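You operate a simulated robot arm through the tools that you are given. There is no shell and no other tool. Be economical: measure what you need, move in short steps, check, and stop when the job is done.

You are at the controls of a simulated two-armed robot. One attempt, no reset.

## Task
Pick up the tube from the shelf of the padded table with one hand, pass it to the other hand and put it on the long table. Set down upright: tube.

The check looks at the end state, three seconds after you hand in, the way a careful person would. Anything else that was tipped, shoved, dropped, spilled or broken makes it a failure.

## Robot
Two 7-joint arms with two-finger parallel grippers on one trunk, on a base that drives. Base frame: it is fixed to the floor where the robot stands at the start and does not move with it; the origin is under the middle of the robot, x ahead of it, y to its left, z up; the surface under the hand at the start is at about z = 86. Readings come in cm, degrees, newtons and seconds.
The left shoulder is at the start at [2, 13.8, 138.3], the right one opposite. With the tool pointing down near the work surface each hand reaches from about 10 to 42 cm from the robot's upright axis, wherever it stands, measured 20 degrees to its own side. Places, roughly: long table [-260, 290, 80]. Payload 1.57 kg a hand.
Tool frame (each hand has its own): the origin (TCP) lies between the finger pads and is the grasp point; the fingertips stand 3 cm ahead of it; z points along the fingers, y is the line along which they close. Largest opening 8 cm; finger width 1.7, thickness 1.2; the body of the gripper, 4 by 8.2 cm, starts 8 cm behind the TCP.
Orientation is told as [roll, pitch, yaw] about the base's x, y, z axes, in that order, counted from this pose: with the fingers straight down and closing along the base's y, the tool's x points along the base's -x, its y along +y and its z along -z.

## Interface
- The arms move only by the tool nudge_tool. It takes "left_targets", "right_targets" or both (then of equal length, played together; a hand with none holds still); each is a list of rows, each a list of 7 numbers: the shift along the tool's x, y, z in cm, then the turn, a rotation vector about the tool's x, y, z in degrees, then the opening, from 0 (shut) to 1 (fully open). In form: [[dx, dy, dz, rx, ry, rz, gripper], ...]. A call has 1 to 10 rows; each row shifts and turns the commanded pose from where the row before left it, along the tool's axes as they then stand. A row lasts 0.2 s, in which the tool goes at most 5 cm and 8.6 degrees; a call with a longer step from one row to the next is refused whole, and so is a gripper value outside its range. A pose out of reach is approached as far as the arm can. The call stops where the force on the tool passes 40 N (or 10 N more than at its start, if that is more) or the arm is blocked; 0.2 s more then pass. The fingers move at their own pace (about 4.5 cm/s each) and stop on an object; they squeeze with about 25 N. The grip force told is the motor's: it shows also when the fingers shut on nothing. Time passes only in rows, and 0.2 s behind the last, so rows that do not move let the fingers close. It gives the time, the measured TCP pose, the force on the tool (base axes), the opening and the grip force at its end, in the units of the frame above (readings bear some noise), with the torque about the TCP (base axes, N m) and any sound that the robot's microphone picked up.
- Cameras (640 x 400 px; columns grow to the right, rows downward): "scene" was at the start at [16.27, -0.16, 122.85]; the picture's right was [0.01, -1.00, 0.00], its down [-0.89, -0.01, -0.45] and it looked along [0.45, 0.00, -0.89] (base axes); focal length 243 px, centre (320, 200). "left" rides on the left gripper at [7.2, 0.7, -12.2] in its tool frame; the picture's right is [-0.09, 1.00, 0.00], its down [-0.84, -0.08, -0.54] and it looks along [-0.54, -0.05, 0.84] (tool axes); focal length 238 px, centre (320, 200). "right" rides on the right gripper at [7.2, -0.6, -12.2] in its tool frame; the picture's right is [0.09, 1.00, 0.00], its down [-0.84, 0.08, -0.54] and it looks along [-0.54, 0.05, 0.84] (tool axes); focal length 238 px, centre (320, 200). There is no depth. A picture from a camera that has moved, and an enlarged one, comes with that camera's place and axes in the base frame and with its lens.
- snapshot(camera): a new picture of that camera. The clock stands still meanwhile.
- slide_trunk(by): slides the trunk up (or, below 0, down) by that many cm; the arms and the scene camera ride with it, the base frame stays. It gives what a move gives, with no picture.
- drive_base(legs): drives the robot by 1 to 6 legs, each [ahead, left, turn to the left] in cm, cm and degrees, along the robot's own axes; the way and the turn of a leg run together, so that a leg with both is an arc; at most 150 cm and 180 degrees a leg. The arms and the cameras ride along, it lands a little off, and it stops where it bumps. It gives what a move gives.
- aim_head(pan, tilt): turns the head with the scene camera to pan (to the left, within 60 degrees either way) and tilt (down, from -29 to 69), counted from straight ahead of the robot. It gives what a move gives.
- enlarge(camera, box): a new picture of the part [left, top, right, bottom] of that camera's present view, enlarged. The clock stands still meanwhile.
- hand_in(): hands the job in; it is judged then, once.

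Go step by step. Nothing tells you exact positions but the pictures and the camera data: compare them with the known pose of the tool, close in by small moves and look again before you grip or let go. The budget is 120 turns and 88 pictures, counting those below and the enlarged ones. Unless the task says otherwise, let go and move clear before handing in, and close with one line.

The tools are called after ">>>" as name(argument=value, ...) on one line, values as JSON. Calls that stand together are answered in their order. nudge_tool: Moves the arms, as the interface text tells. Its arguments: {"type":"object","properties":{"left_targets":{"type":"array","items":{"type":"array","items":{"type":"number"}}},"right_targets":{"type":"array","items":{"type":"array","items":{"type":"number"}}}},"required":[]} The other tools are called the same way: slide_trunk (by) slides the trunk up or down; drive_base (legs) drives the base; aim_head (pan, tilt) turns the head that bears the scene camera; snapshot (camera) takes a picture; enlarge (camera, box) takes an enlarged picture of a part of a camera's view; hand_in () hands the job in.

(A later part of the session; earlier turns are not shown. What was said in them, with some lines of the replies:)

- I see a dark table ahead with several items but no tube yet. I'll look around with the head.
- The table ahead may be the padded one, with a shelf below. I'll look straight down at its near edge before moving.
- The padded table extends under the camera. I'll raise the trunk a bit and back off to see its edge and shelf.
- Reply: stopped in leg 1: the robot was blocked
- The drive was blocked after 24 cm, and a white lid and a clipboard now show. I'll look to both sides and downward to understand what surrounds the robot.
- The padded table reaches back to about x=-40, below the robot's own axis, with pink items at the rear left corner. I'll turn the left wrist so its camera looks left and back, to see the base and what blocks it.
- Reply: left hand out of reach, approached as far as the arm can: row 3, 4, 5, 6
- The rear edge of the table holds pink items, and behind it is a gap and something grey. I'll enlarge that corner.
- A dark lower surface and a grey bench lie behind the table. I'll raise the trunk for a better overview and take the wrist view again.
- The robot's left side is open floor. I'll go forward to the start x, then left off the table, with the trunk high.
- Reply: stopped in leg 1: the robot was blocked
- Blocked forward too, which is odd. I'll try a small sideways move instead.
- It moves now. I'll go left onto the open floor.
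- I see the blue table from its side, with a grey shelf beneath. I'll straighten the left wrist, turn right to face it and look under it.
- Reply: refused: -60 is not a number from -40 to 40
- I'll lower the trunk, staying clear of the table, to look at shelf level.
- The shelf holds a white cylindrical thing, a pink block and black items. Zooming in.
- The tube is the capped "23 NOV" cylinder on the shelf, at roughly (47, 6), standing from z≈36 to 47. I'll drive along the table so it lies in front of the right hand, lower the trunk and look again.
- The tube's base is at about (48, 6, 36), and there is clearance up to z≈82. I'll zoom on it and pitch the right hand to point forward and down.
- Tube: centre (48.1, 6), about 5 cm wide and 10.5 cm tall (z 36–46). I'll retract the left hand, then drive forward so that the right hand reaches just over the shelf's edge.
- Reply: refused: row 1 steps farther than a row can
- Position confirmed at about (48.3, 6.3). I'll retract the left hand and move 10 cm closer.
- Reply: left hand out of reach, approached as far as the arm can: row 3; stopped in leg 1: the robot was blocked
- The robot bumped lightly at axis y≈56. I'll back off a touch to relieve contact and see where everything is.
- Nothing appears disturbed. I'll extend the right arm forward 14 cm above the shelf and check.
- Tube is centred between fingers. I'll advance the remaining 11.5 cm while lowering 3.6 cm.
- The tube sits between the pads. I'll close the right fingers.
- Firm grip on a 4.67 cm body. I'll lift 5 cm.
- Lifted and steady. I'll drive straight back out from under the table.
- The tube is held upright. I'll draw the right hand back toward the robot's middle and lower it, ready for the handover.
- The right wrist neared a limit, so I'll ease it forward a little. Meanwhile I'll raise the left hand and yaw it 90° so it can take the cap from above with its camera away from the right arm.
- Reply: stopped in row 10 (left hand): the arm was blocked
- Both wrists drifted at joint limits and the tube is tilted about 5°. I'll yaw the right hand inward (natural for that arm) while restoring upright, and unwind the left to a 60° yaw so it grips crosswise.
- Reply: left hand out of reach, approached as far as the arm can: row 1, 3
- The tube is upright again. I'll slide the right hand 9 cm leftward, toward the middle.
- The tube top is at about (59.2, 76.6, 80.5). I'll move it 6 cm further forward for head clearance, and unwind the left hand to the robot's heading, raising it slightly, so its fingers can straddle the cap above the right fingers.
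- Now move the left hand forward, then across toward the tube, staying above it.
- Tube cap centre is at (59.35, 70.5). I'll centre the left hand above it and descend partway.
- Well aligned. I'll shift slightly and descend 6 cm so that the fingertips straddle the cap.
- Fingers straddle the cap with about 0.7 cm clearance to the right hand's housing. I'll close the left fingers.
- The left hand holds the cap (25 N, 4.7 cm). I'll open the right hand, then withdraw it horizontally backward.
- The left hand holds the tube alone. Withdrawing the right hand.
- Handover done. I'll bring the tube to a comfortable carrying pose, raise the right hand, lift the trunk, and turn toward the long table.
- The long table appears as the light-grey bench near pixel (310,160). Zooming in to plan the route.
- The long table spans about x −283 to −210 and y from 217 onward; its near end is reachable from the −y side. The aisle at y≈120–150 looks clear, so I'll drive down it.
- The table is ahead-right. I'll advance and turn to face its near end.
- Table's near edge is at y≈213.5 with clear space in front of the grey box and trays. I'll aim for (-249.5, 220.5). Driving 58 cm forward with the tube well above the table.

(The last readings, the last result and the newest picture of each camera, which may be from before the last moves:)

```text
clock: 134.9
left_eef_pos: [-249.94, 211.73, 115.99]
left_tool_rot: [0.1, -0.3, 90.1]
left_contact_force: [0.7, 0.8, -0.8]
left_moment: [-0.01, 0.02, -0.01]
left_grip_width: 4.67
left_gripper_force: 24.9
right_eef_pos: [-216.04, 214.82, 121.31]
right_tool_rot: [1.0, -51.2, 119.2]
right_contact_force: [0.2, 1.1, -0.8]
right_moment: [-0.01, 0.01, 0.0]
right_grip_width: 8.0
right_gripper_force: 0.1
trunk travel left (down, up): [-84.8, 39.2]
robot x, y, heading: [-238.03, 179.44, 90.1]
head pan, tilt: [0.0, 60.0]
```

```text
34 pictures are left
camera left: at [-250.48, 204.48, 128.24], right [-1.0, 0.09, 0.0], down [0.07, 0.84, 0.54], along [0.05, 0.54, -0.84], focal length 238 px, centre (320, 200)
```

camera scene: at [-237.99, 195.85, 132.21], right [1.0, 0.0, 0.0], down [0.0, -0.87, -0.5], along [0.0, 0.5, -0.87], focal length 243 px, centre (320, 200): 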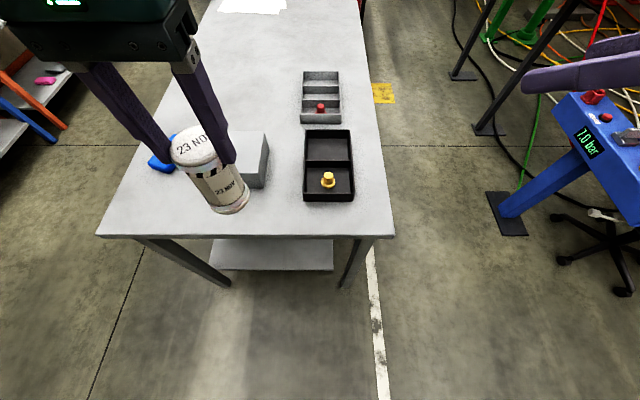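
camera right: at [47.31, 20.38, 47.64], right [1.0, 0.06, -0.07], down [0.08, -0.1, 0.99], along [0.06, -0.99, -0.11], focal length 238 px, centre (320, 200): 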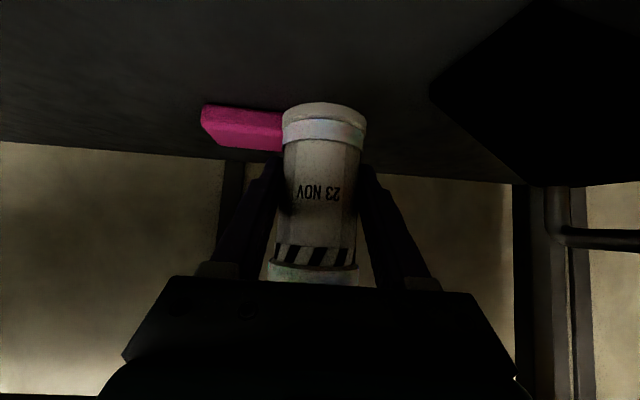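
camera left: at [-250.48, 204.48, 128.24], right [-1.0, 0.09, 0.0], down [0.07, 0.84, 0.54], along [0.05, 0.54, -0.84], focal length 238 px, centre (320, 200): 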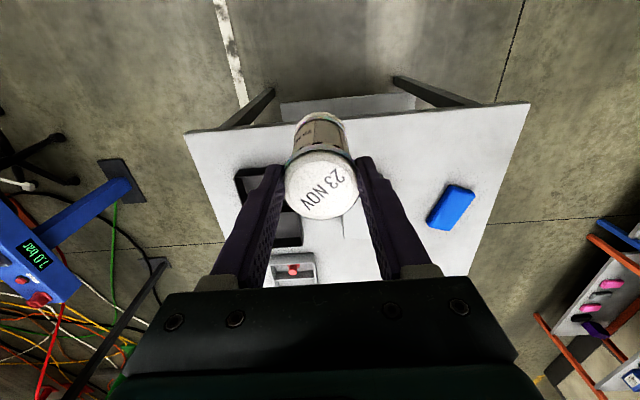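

Near edge is y≈216.5; the target is (-250, 222.5). I'll inch forward 6 cm, then extend and lower.

>>> drive_base(legs=[[6, 0, 0]])

>>> nudge_tool(left_targets=[[-2, 0, 1, 0, 0, 0, 0.2], [-2, 0, 2, 0, 0, 0, 0.2], [0, 0, 2, 0, 0, 0, 0.2], [0, 0, 2, 0, 0, 0, 0.2], [0, 0, 2, 0, 0, 0, 0.2], [0, 0, 2, 0, 0, 0, 0.2], [0, 0, 2, 0, 0, 0, 0.2], [0, 0, 2, 0, 0, 0, 0.2]])

>>> snapshot(camera="scene")

>>> snapshot(camera="left")

```text
clock: 135.8
left_eef_pos: [-249.92, 217.84, 115.89]
left_tool_rot: [0.0, -0.1, 90.2]
left_contact_force: [-0.3, -0.6, -0.9]
left_moment: [-0.03, 0.0, -0.01]
left_grip_width: 4.7
left_gripper_force: 24.6
right_eef_pos: [-216.06, 220.89, 121.41]
right_tool_rot: [1.1, -51.2, 119.1]
right_contact_force: [0.0, 0.2, 0.4]
right_moment: [-0.02, 0.03, 0.01]
right_grip_width: 8.0
right_gripper_force: 0.0
trunk travel left (down, up): [-84.8, 39.2]
robot x, y, heading: [-237.59, 185.5, 90.2]
head pan, tilt: [0.0, 60.0]
```

```text
clock: 137.7
left_eef_pos: [-250.04, 221.71, 100.91]
left_tool_rot: [0.2, -0.1, 90.2]
left_contact_force: [-0.4, -0.5, -2.0]
left_moment: [0.02, -0.01, 0.02]
left_grip_width: 4.68
left_gripper_force: 25.2
right_eef_pos: [-216.03, 220.88, 121.27]
right_tool_rot: [1.1, -51.3, 119.1]
right_contact_force: [-1.4, 0.5, -0.1]
right_moment: [0.0, -0.02, 0.0]
right_grip_width: 7.98
right_gripper_force: 0.1
trunk travel left (down, up): [-84.8, 39.2]
robot x, y, heading: [-237.86, 185.23, 90.3]
head pan, tilt: [0.0, 60.0]
```

```text
33 pictures are left
camera scene: at [-238.01, 201.92, 132.21], right [1.0, 0.0, 0.0], down [0.0, -0.87, -0.5], along [0.0, 0.5, -0.87], focal length 243 px, centre (320, 200)
```

scene: 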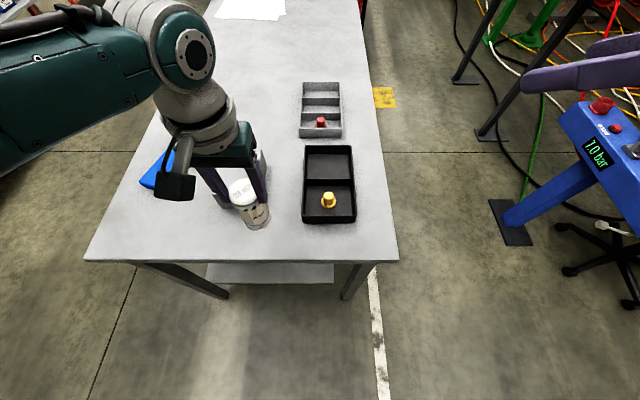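

```text
32 pictures are left
camera left: at [-250.65, 214.62, 113.1], right [-1.0, 0.09, 0.0], down [0.08, 0.84, 0.54], along [0.05, 0.54, -0.84], focal length 238 px, centre (320, 200)
```

left: 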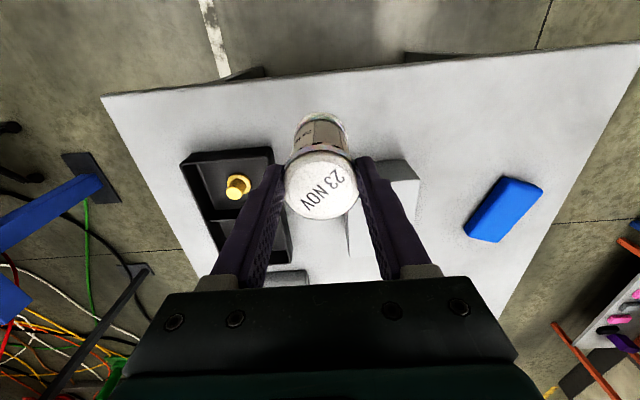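

Clear all around. I'll descend toward the surface, then in small steps until contact shows.

>>> nudge_tool(left_targets=[[-0.3, 0, 1.5, 0, 0, 0, 0.2], [0, 0, 1.5, 0, 0, 0, 0.2], [0, 0, 1.5, 0, 0, 0, 0.2], [0, 0, 1.5, 0, 0, 0, 0.2], [0, 0, 1.5, 0, 0, 0, 0.2], [0, 0, 0.7, 0, 0, 0, 0.2]])

>>> enlarge(camera="scene", box=[150, 130, 350, 260])

>>> snapshot(camera="left")

```text
clock: 139.1
left_eef_pos: [-250.39, 220.54, 94.75]
left_tool_rot: [0.1, -0.2, 90.2]
left_contact_force: [-0.7, 0.2, -1.2]
left_moment: [0.03, 0.01, -0.01]
left_grip_width: 4.64
left_gripper_force: 25.3
left hand out of reach, approached as far as the arm can: row 4, 5, 6
right_eef_pos: [-216.06, 220.96, 121.29]
right_tool_rot: [1.0, -51.3, 119.0]
right_contact_force: [0.0, -0.1, -0.4]
right_moment: [-0.01, 0.01, 0.0]
right_grip_width: 8.01
right_gripper_force: 0.0
trunk travel left (down, up): [-84.8, 39.2]
robot x, y, heading: [-237.89, 185.87, 90.1]
head pan, tilt: [0.0, 60.0]
```

```text
3.08 times, centred on (250, 195) of scene
camera zoom: at [-238.01, 201.92, 132.21], right [1.0, 0.0, 0.0], down [0.0, -0.87, -0.5], along [0.0, 0.5, -0.87], focal length 748 px, centre (535, 215)
```

zoom: 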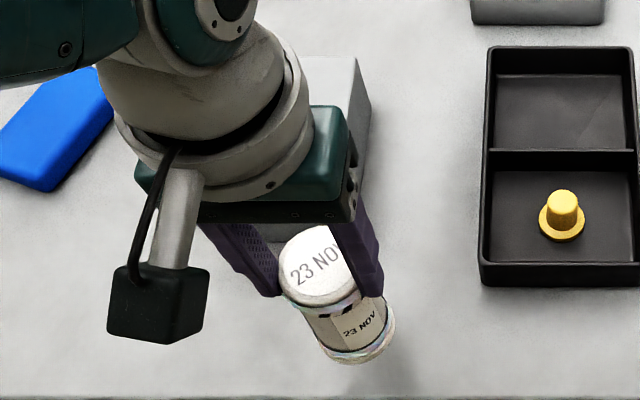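

```text
30 pictures are left
camera left: at [-251.03, 213.28, 106.98], right [-1.0, 0.09, 0.0], down [0.07, 0.84, 0.54], along [0.05, 0.54, -0.84], focal length 238 px, centre (320, 200)
```

left: 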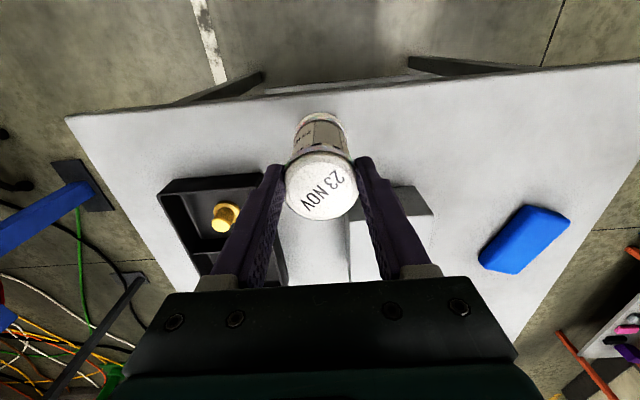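

The left arm is at its reach limit. I'll raise the hand a few cm within reach and lower with the trunk instead.

>>> nudge_tool(left_targets=[[0.4, 0, -2.5, 0, 0, 0, 0.2], [0.4, 0, -2.5, 0, 0, 0, 0.2], [0, 0, 0, 0, 0, 0, 0.2]])

>>> slide_trunk(by=-4.5)

>>> snapshot(camera="left")

```text
clock: 139.8
left_eef_pos: [-249.83, 222.6, 97.46]
left_tool_rot: [0.0, 0.0, 90.2]
left_contact_force: [0.6, -0.3, -1.2]
left_moment: [0.0, -0.03, 0.01]
left_grip_width: 4.65
left_gripper_force: 24.5
left hand out of reach, approached as far as the arm can: row 1, 2
right_eef_pos: [-216.03, 220.95, 121.31]
right_tool_rot: [1.1, -51.2, 119.2]
right_contact_force: [-1.0, -0.3, 0.1]
right_moment: [0.03, 0.02, 0.02]
right_grip_width: 8.03
right_gripper_force: 0.0
trunk travel left (down, up): [-84.8, 39.2]
robot x, y, heading: [-238.14, 185.61, 90.1]
head pan, tilt: [0.0, 60.0]
```

```text
clock: 140.7
left_eef_pos: [-249.72, 222.54, 92.98]
left_tool_rot: [0.0, -0.1, 90.2]
left_contact_force: [-0.4, -0.4, -1.8]
left_moment: [0.02, 0.01, 0.02]
left_grip_width: 4.65
left_gripper_force: 24.9
right_eef_pos: [-216.07, 220.96, 116.88]
right_tool_rot: [1.0, -51.1, 119.1]
right_contact_force: [-0.5, -0.9, 0.8]
right_moment: [-0.01, 0.02, -0.02]
right_grip_width: 7.98
right_gripper_force: 0.1
trunk travel left (down, up): [-80.3, 43.7]
robot x, y, heading: [-238.05, 185.74, 90.1]
head pan, tilt: [0.0, 60.0]
```

```text
29 pictures are left
camera left: at [-250.35, 215.35, 105.26], right [-1.0, 0.09, 0.0], down [0.08, 0.84, 0.54], along [0.05, 0.54, -0.84], focal length 238 px, centre (320, 200)
```

left: 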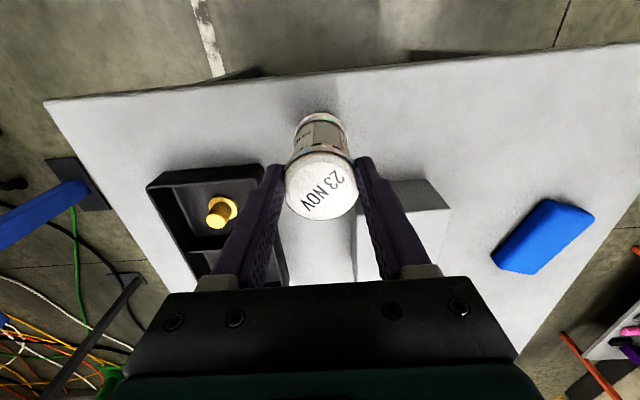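

About 1–2 cm remains. Lowering with the trunk in small steps.

>>> slide_trunk(by=-1.2)

>>> slide_trunk(by=-0.4)

>>> enlarge(camera="scene", box=[180, 140, 340, 260])

```text
clock: 141.3
left_eef_pos: [-249.67, 222.5, 91.77]
left_tool_rot: [0.1, -0.1, 90.2]
left_contact_force: [-0.2, 0.0, -1.6]
left_moment: [0.0, -0.01, -0.01]
left_grip_width: 4.64
left_gripper_force: 25.0
right_eef_pos: [-216.0, 220.92, 115.58]
right_tool_rot: [1.0, -51.2, 119.1]
right_contact_force: [0.5, 0.6, 1.0]
right_moment: [-0.04, 0.02, 0.0]
right_grip_width: 8.01
right_gripper_force: 0.1
trunk travel left (down, up): [-79.1, 44.9]
robot x, y, heading: [-238.37, 185.39, 90.0]
head pan, tilt: [0.0, 60.0]
```

```text
clock: 141.9
left_eef_pos: [-249.74, 222.55, 91.42]
left_tool_rot: [0.0, -0.1, 90.1]
left_contact_force: [0.0, 0.7, -1.7]
left_moment: [-0.01, -0.03, -0.02]
left_grip_width: 4.63
left_gripper_force: 24.9
right_eef_pos: [-216.1, 220.93, 115.3]
right_tool_rot: [1.0, -51.2, 119.1]
right_contact_force: [0.3, 0.2, -1.1]
right_moment: [-0.01, 0.0, -0.01]
right_grip_width: 8.01
right_gripper_force: 0.1
trunk travel left (down, up): [-78.7, 45.3]
robot x, y, heading: [-237.91, 185.74, 90.4]
head pan, tilt: [0.0, 60.0]
```

```text
3.33 times, centred on (260, 200) of scene
camera zoom: at [-238.01, 201.92, 126.11], right [1.0, 0.0, 0.0], down [0.0, -0.87, -0.5], along [0.0, 0.5, -0.87], focal length 810 px, centre (520, 200)
```

zoom: 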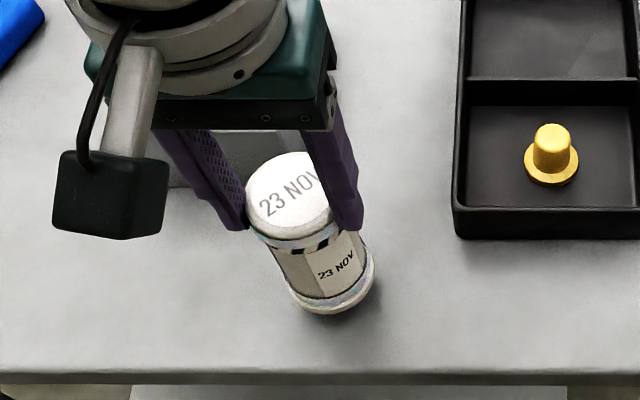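

Still no contact force. A few more small steps.

>>> slide_trunk(by=-0.4)

>>> slide_trunk(by=-0.3)

>>> slide_trunk(by=-0.3)

```text
clock: 142.4
left_eef_pos: [-249.68, 222.48, 90.99]
left_tool_rot: [0.1, -0.1, 90.1]
left_contact_force: [0.0, 0.7, -1.1]
left_moment: [-0.02, -0.05, -0.01]
left_grip_width: 4.66
left_gripper_force: 25.2
right_eef_pos: [-215.99, 220.81, 114.83]
right_tool_rot: [1.1, -51.2, 119.1]
right_contact_force: [-0.3, 0.1, -0.6]
right_moment: [-0.02, 0.01, -0.03]
right_grip_width: 8.02
right_gripper_force: 0.0
trunk travel left (down, up): [-78.3, 45.7]
robot x, y, heading: [-238.28, 185.46, 90.1]
head pan, tilt: [0.0, 60.0]
```

```text
clock: 142.9
left_eef_pos: [-249.81, 222.46, 90.72]
left_tool_rot: [0.1, 0.0, 90.3]
left_contact_force: [0.3, 0.8, -1.8]
left_moment: [0.0, 0.0, -0.01]
left_grip_width: 4.63
left_gripper_force: 24.9
right_eef_pos: [-216.07, 220.85, 114.52]
right_tool_rot: [1.0, -51.2, 119.1]
right_contact_force: [0.3, 0.6, 0.7]
right_moment: [0.03, -0.01, 0.01]
right_grip_width: 8.0
right_gripper_force: 0.0
trunk travel left (down, up): [-78.0, 46.0]
robot x, y, heading: [-237.99, 185.47, 90.5]
head pan, tilt: [0.0, 60.0]
```

```text
clock: 143.4
left_eef_pos: [-249.76, 222.63, 90.42]
left_tool_rot: [0.1, 0.0, 90.2]
left_contact_force: [-0.1, -0.3, -1.5]
left_moment: [-0.02, 0.02, -0.04]
left_grip_width: 4.66
left_gripper_force: 25.1
right_eef_pos: [-216.05, 220.96, 114.22]
right_tool_rot: [1.0, -51.2, 119.1]
right_contact_force: [0.1, 0.0, 0.1]
right_moment: [-0.02, -0.01, -0.01]
right_grip_width: 8.01
right_gripper_force: 0.1
trunk travel left (down, up): [-77.7, 46.3]
robot x, y, heading: [-237.81, 185.55, 90.2]
head pan, tilt: [0.0, 60.0]
```

Continuing down carefully.

>>> slide_trunk(by=-0.4)

>>> slide_trunk(by=-0.4)

>>> enlarge(camera="scene", box=[220, 160, 320, 260])

```text
clock: 144.0
left_eef_pos: [-249.79, 222.43, 90.02]
left_tool_rot: [0.2, 0.0, 90.2]
left_contact_force: [0.0, 0.1, -2.0]
left_moment: [-0.03, 0.03, -0.01]
left_grip_width: 4.65
left_gripper_force: 24.9
right_eef_pos: [-216.06, 220.96, 113.88]
right_tool_rot: [1.0, -51.1, 119.1]
right_contact_force: [-0.3, 0.0, 0.4]
right_moment: [0.01, 0.03, 0.01]
right_grip_width: 8.0
right_gripper_force: 0.2
trunk travel left (down, up): [-77.3, 46.7]
robot x, y, heading: [-237.82, 185.77, 90.5]
head pan, tilt: [0.0, 60.0]
```

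```text
clock: 144.5
left_eef_pos: [-249.79, 222.53, 89.58]
left_tool_rot: [0.1, -0.1, 90.3]
left_contact_force: [0.2, 0.6, -1.9]
left_moment: [-0.02, -0.01, -0.01]
left_grip_width: 4.62
left_gripper_force: 25.0
right_eef_pos: [-216.02, 220.98, 113.39]
right_tool_rot: [1.0, -51.2, 119.1]
right_contact_force: [-0.2, -0.3, 0.6]
right_moment: [0.01, 0.0, 0.0]
right_grip_width: 7.99
right_gripper_force: 0.2
trunk travel left (down, up): [-76.9, 47.1]
robot x, y, heading: [-237.96, 185.84, 90.4]
head pan, tilt: [0.0, 60.0]
```

```text
4.00 times, centred on (270, 210) of scene
camera zoom: at [-238.01, 201.92, 124.31], right [1.0, 0.0, 0.0], down [0.0, -0.87, -0.5], along [0.0, 0.5, -0.87], focal length 972 px, centre (520, 160)
```

zoom: 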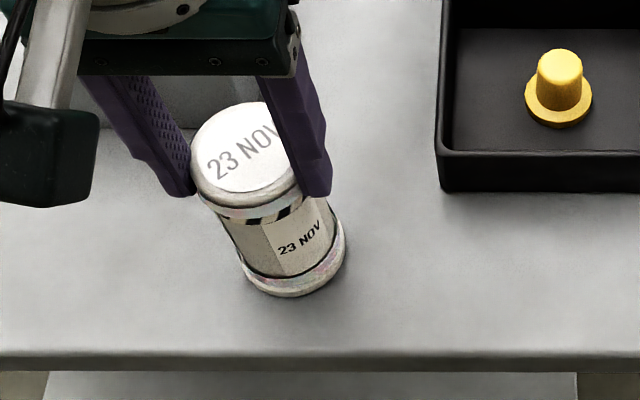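

Nearly there; still no contact. Stepping down more.

>>> slide_trunk(by=-0.3)

>>> slide_trunk(by=-0.3)

>>> slide_trunk(by=-0.3)

```text
clock: 145.0
left_eef_pos: [-249.77, 222.46, 89.29]
left_tool_rot: [0.2, -0.1, 90.2]
left_contact_force: [-0.3, -4.1, 12.2]
left_moment: [-0.1, -0.1, -0.03]
left_grip_width: 4.64
left_gripper_force: 25.0
right_eef_pos: [-216.13, 220.9, 113.03]
right_tool_rot: [1.0, -51.1, 119.1]
right_contact_force: [-0.3, -0.4, 0.7]
right_moment: [0.01, 0.02, -0.02]
right_grip_width: 8.0
right_gripper_force: 0.0
trunk travel left (down, up): [-76.6, 47.4]
robot x, y, heading: [-237.98, 185.44, 90.4]
head pan, tilt: [0.0, 60.0]
```

```text
clock: 145.5
left_eef_pos: [-249.75, 222.6, 89.13]
left_tool_rot: [0.2, -0.2, 90.2]
left_contact_force: [0.8, -6.0, 21.4]
left_moment: [0.02, -0.12, -0.03]
left_grip_width: 4.65
left_gripper_force: 25.1
right_eef_pos: [-216.03, 220.94, 113.01]
right_tool_rot: [1.0, -51.4, 119.1]
right_contact_force: [-0.3, 0.3, -0.2]
right_moment: [0.03, -0.04, 0.05]
right_grip_width: 7.97
right_gripper_force: 0.0
trunk travel left (down, up): [-76.3, 47.7]
robot x, y, heading: [-237.96, 185.84, 90.1]
head pan, tilt: [0.0, 60.0]
```

```text
clock: 146.1
left_eef_pos: [-249.72, 222.71, 88.83]
left_tool_rot: [0.1, -0.2, 90.2]
left_contact_force: [2.4, -3.4, 17.9]
left_moment: [0.21, -0.1, -0.08]
left_grip_width: 4.64
left_gripper_force: 24.8
right_eef_pos: [-215.91, 220.96, 112.58]
right_tool_rot: [0.9, -51.2, 119.1]
right_contact_force: [0.6, -0.9, -0.9]
right_moment: [0.0, -0.03, 0.01]
right_grip_width: 8.01
right_gripper_force: 0.0
trunk travel left (down, up): [-76.0, 48.0]
robot x, y, heading: [-238.05, 186.27, 90.2]
head pan, tilt: [0.0, 60.0]
```

Contact made with about 18 N. I'll relieve a little and open the left fingers.

>>> slide_trunk(by=0.3)

>>> snapshot(camera="left")

```text
clock: 146.6
left_eef_pos: [-249.83, 222.31, 88.96]
left_tool_rot: [0.2, 0.1, 90.3]
left_contact_force: [-0.5, -1.0, -1.3]
left_moment: [0.0, 0.02, -0.02]
left_grip_width: 4.62
left_gripper_force: 25.0
right_eef_pos: [-216.08, 220.81, 112.76]
right_tool_rot: [1.0, -51.2, 119.0]
right_contact_force: [-0.2, 0.4, -0.4]
right_moment: [0.01, 0.01, -0.02]
right_grip_width: 8.0
right_gripper_force: 0.0
trunk travel left (down, up): [-76.3, 47.7]
robot x, y, heading: [-237.6, 185.66, 90.3]
head pan, tilt: [0.0, 60.0]
```

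```text
26 pictures are left
camera left: at [-250.41, 215.28, 101.19], right [-1.0, 0.09, 0.0], down [0.08, 0.84, 0.54], along [0.04, 0.54, -0.84], focal length 238 px, centre (320, 200)
```

left: 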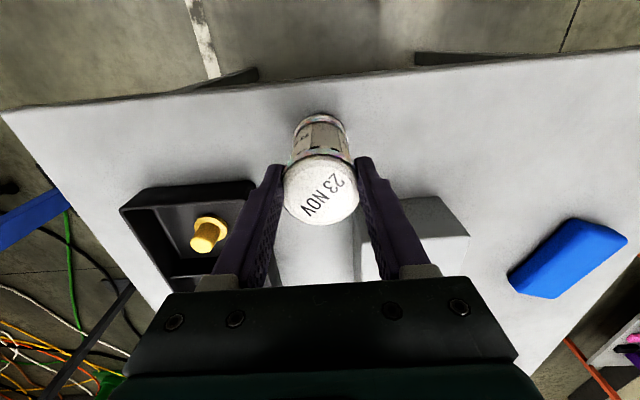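

Barely off the surface now; lower 0.15 cm and open slowly.

>>> slide_trunk(by=-0.15)

>>> nudge_tool(left_targets=[[0, 0, 0, 0, 0, 0, 0.62], [0, 0, 0, 0, 0, 0, 0.68], [0, 0, 0, 0, 0, 0, 0.8], [0, 0, 0, 0, 0, 0, 0.9], [0, 0, 0, 0, 0, 0, 0.9]])

>>> snapshot(camera="left")

>>> enlarge(camera="scene", box=[200, 140, 340, 260])

```text
clock: 147.1
left_eef_pos: [-249.79, 222.59, 88.84]
left_tool_rot: [0.2, 0.0, 90.1]
left_contact_force: [-0.1, 0.7, -1.9]
left_moment: [0.0, 0.02, 0.01]
left_grip_width: 4.59
left_gripper_force: 25.1
right_eef_pos: [-216.0, 221.02, 112.73]
right_tool_rot: [1.0, -51.2, 119.0]
right_contact_force: [0.3, 0.1, 0.7]
right_moment: [-0.03, -0.03, 0.01]
right_grip_width: 7.96
right_gripper_force: 0.1
trunk travel left (down, up): [-76.1, 47.9]
robot x, y, heading: [-238.0, 185.51, 90.2]
head pan, tilt: [0.0, 60.0]
```

```text
clock: 148.3
left_eef_pos: [-249.79, 222.51, 88.93]
left_tool_rot: [0.1, 0.0, 90.2]
left_contact_force: [0.1, 0.7, 0.6]
left_moment: [0.0, -0.01, -0.01]
left_grip_width: 7.21
left_gripper_force: 0.1
right_eef_pos: [-216.06, 221.03, 112.75]
right_tool_rot: [1.0, -51.1, 119.1]
right_contact_force: [0.9, 0.5, 0.8]
right_moment: [0.0, 0.01, -0.01]
right_grip_width: 8.01
right_gripper_force: 0.2
trunk travel left (down, up): [-76.1, 47.9]
robot x, y, heading: [-237.97, 185.57, 90.2]
head pan, tilt: [0.0, 60.0]
```

```text
25 pictures are left
camera left: at [-250.35, 215.35, 101.11], right [-1.0, 0.09, 0.0], down [0.08, 0.84, 0.54], along [0.05, 0.54, -0.84], focal length 238 px, centre (320, 200)
```

left: 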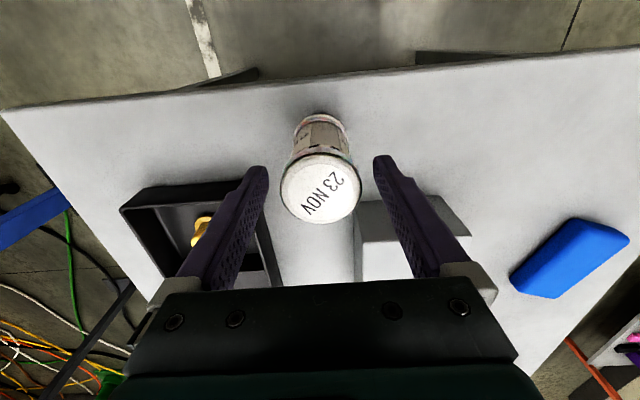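

```text
3.33 times, centred on (270, 200) of scene
camera zoom: at [-238.01, 201.92, 123.56], right [1.0, 0.0, 0.0], down [0.0, -0.87, -0.5], along [0.0, 0.5, -0.87], focal length 810 px, centre (487, 200)
```

zoom: 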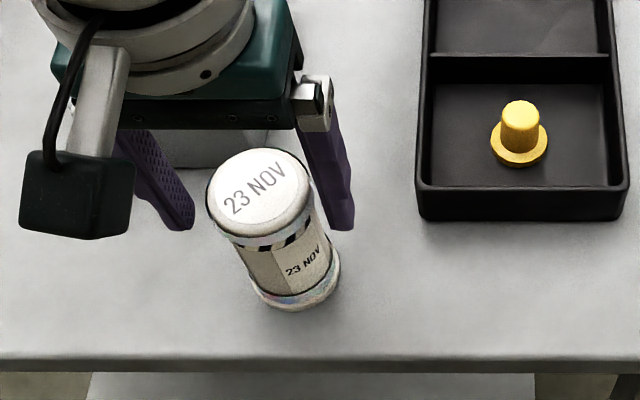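

The tube stands freely between open fingers. I'll raise straight up with the trunk, then back away.

>>> slide_trunk(by=20)

>>> drive_base(legs=[[-25, 0, 0]])

>>> aim_head(pan=0, tilt=45)

>>> snapshot(camera="scene")

```text
clock: 150.4
left_eef_pos: [-249.66, 222.43, 108.92]
left_tool_rot: [0.2, -0.1, 90.2]
left_contact_force: [0.3, -1.1, -0.6]
left_moment: [0.02, 0.0, 0.03]
left_grip_width: 7.22
left_gripper_force: 0.0
right_eef_pos: [-216.08, 220.88, 132.68]
right_tool_rot: [1.0, -51.2, 119.0]
right_contact_force: [0.2, 0.1, -1.2]
right_moment: [-0.03, 0.03, -0.01]
right_grip_width: 8.03
right_gripper_force: 0.1
trunk travel left (down, up): [-96.1, 27.9]
robot x, y, heading: [-237.85, 185.72, 90.0]
head pan, tilt: [0.0, 60.0]
```

```text
clock: 152.3
left_eef_pos: [-249.53, 197.78, 108.74]
left_tool_rot: [0.0, -0.1, 90.1]
left_contact_force: [0.3, -0.4, 0.6]
left_moment: [0.02, -0.01, 0.04]
left_grip_width: 7.21
left_gripper_force: 0.1
right_eef_pos: [-215.91, 196.1, 132.7]
right_tool_rot: [0.9, -51.2, 119.0]
right_contact_force: [0.6, 0.0, 0.9]
right_moment: [0.01, 0.0, -0.02]
right_grip_width: 8.0
right_gripper_force: 0.2
trunk travel left (down, up): [-96.1, 27.9]
robot x, y, heading: [-237.85, 160.78, 89.9]
head pan, tilt: [0.0, 60.0]
```

```text
clock: 153.0
left_eef_pos: [-249.68, 197.68, 108.88]
left_tool_rot: [0.1, -0.1, 90.1]
left_contact_force: [0.2, 0.1, 0.0]
left_moment: [0.02, 0.0, -0.01]
left_grip_width: 7.22
left_gripper_force: 0.1
right_eef_pos: [-215.92, 196.03, 132.76]
right_tool_rot: [1.0, -51.3, 119.1]
right_contact_force: [0.9, -0.1, -0.3]
right_moment: [-0.01, -0.01, 0.0]
right_grip_width: 8.02
right_gripper_force: 0.0
trunk travel left (down, up): [-96.1, 27.9]
robot x, y, heading: [-238.0, 160.86, 90.0]
head pan, tilt: [0.0, 45.0]
```

```text
23 pictures are left
camera scene: at [-237.93, 178.61, 145.5], right [1.0, 0.0, 0.0], down [0.0, -0.71, -0.71], along [0.0, 0.71, -0.71], focal length 243 px, centre (320, 200)
```

scene: 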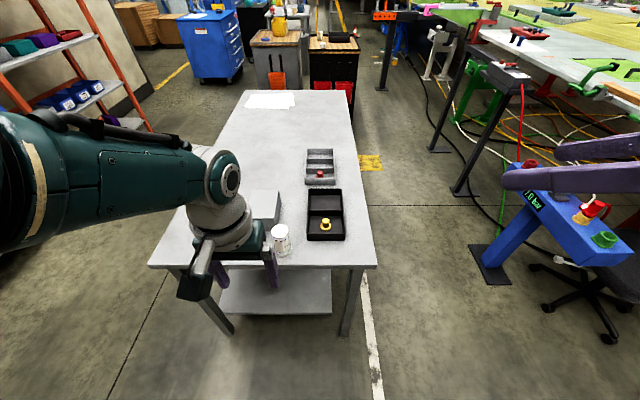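

The tube stands upright on the long table, both hands are clear of it, and nothing nearby looks moved, so I'm handing in.

>>> hand_in()

```text
The job is handed in.
```

I took the tube from the shelf with the right hand, passed it to the left hand and set it upright on the long table. Both hands are clear, and the job is handed in. The base bumped something twice along the way, but no object I could see had moved.
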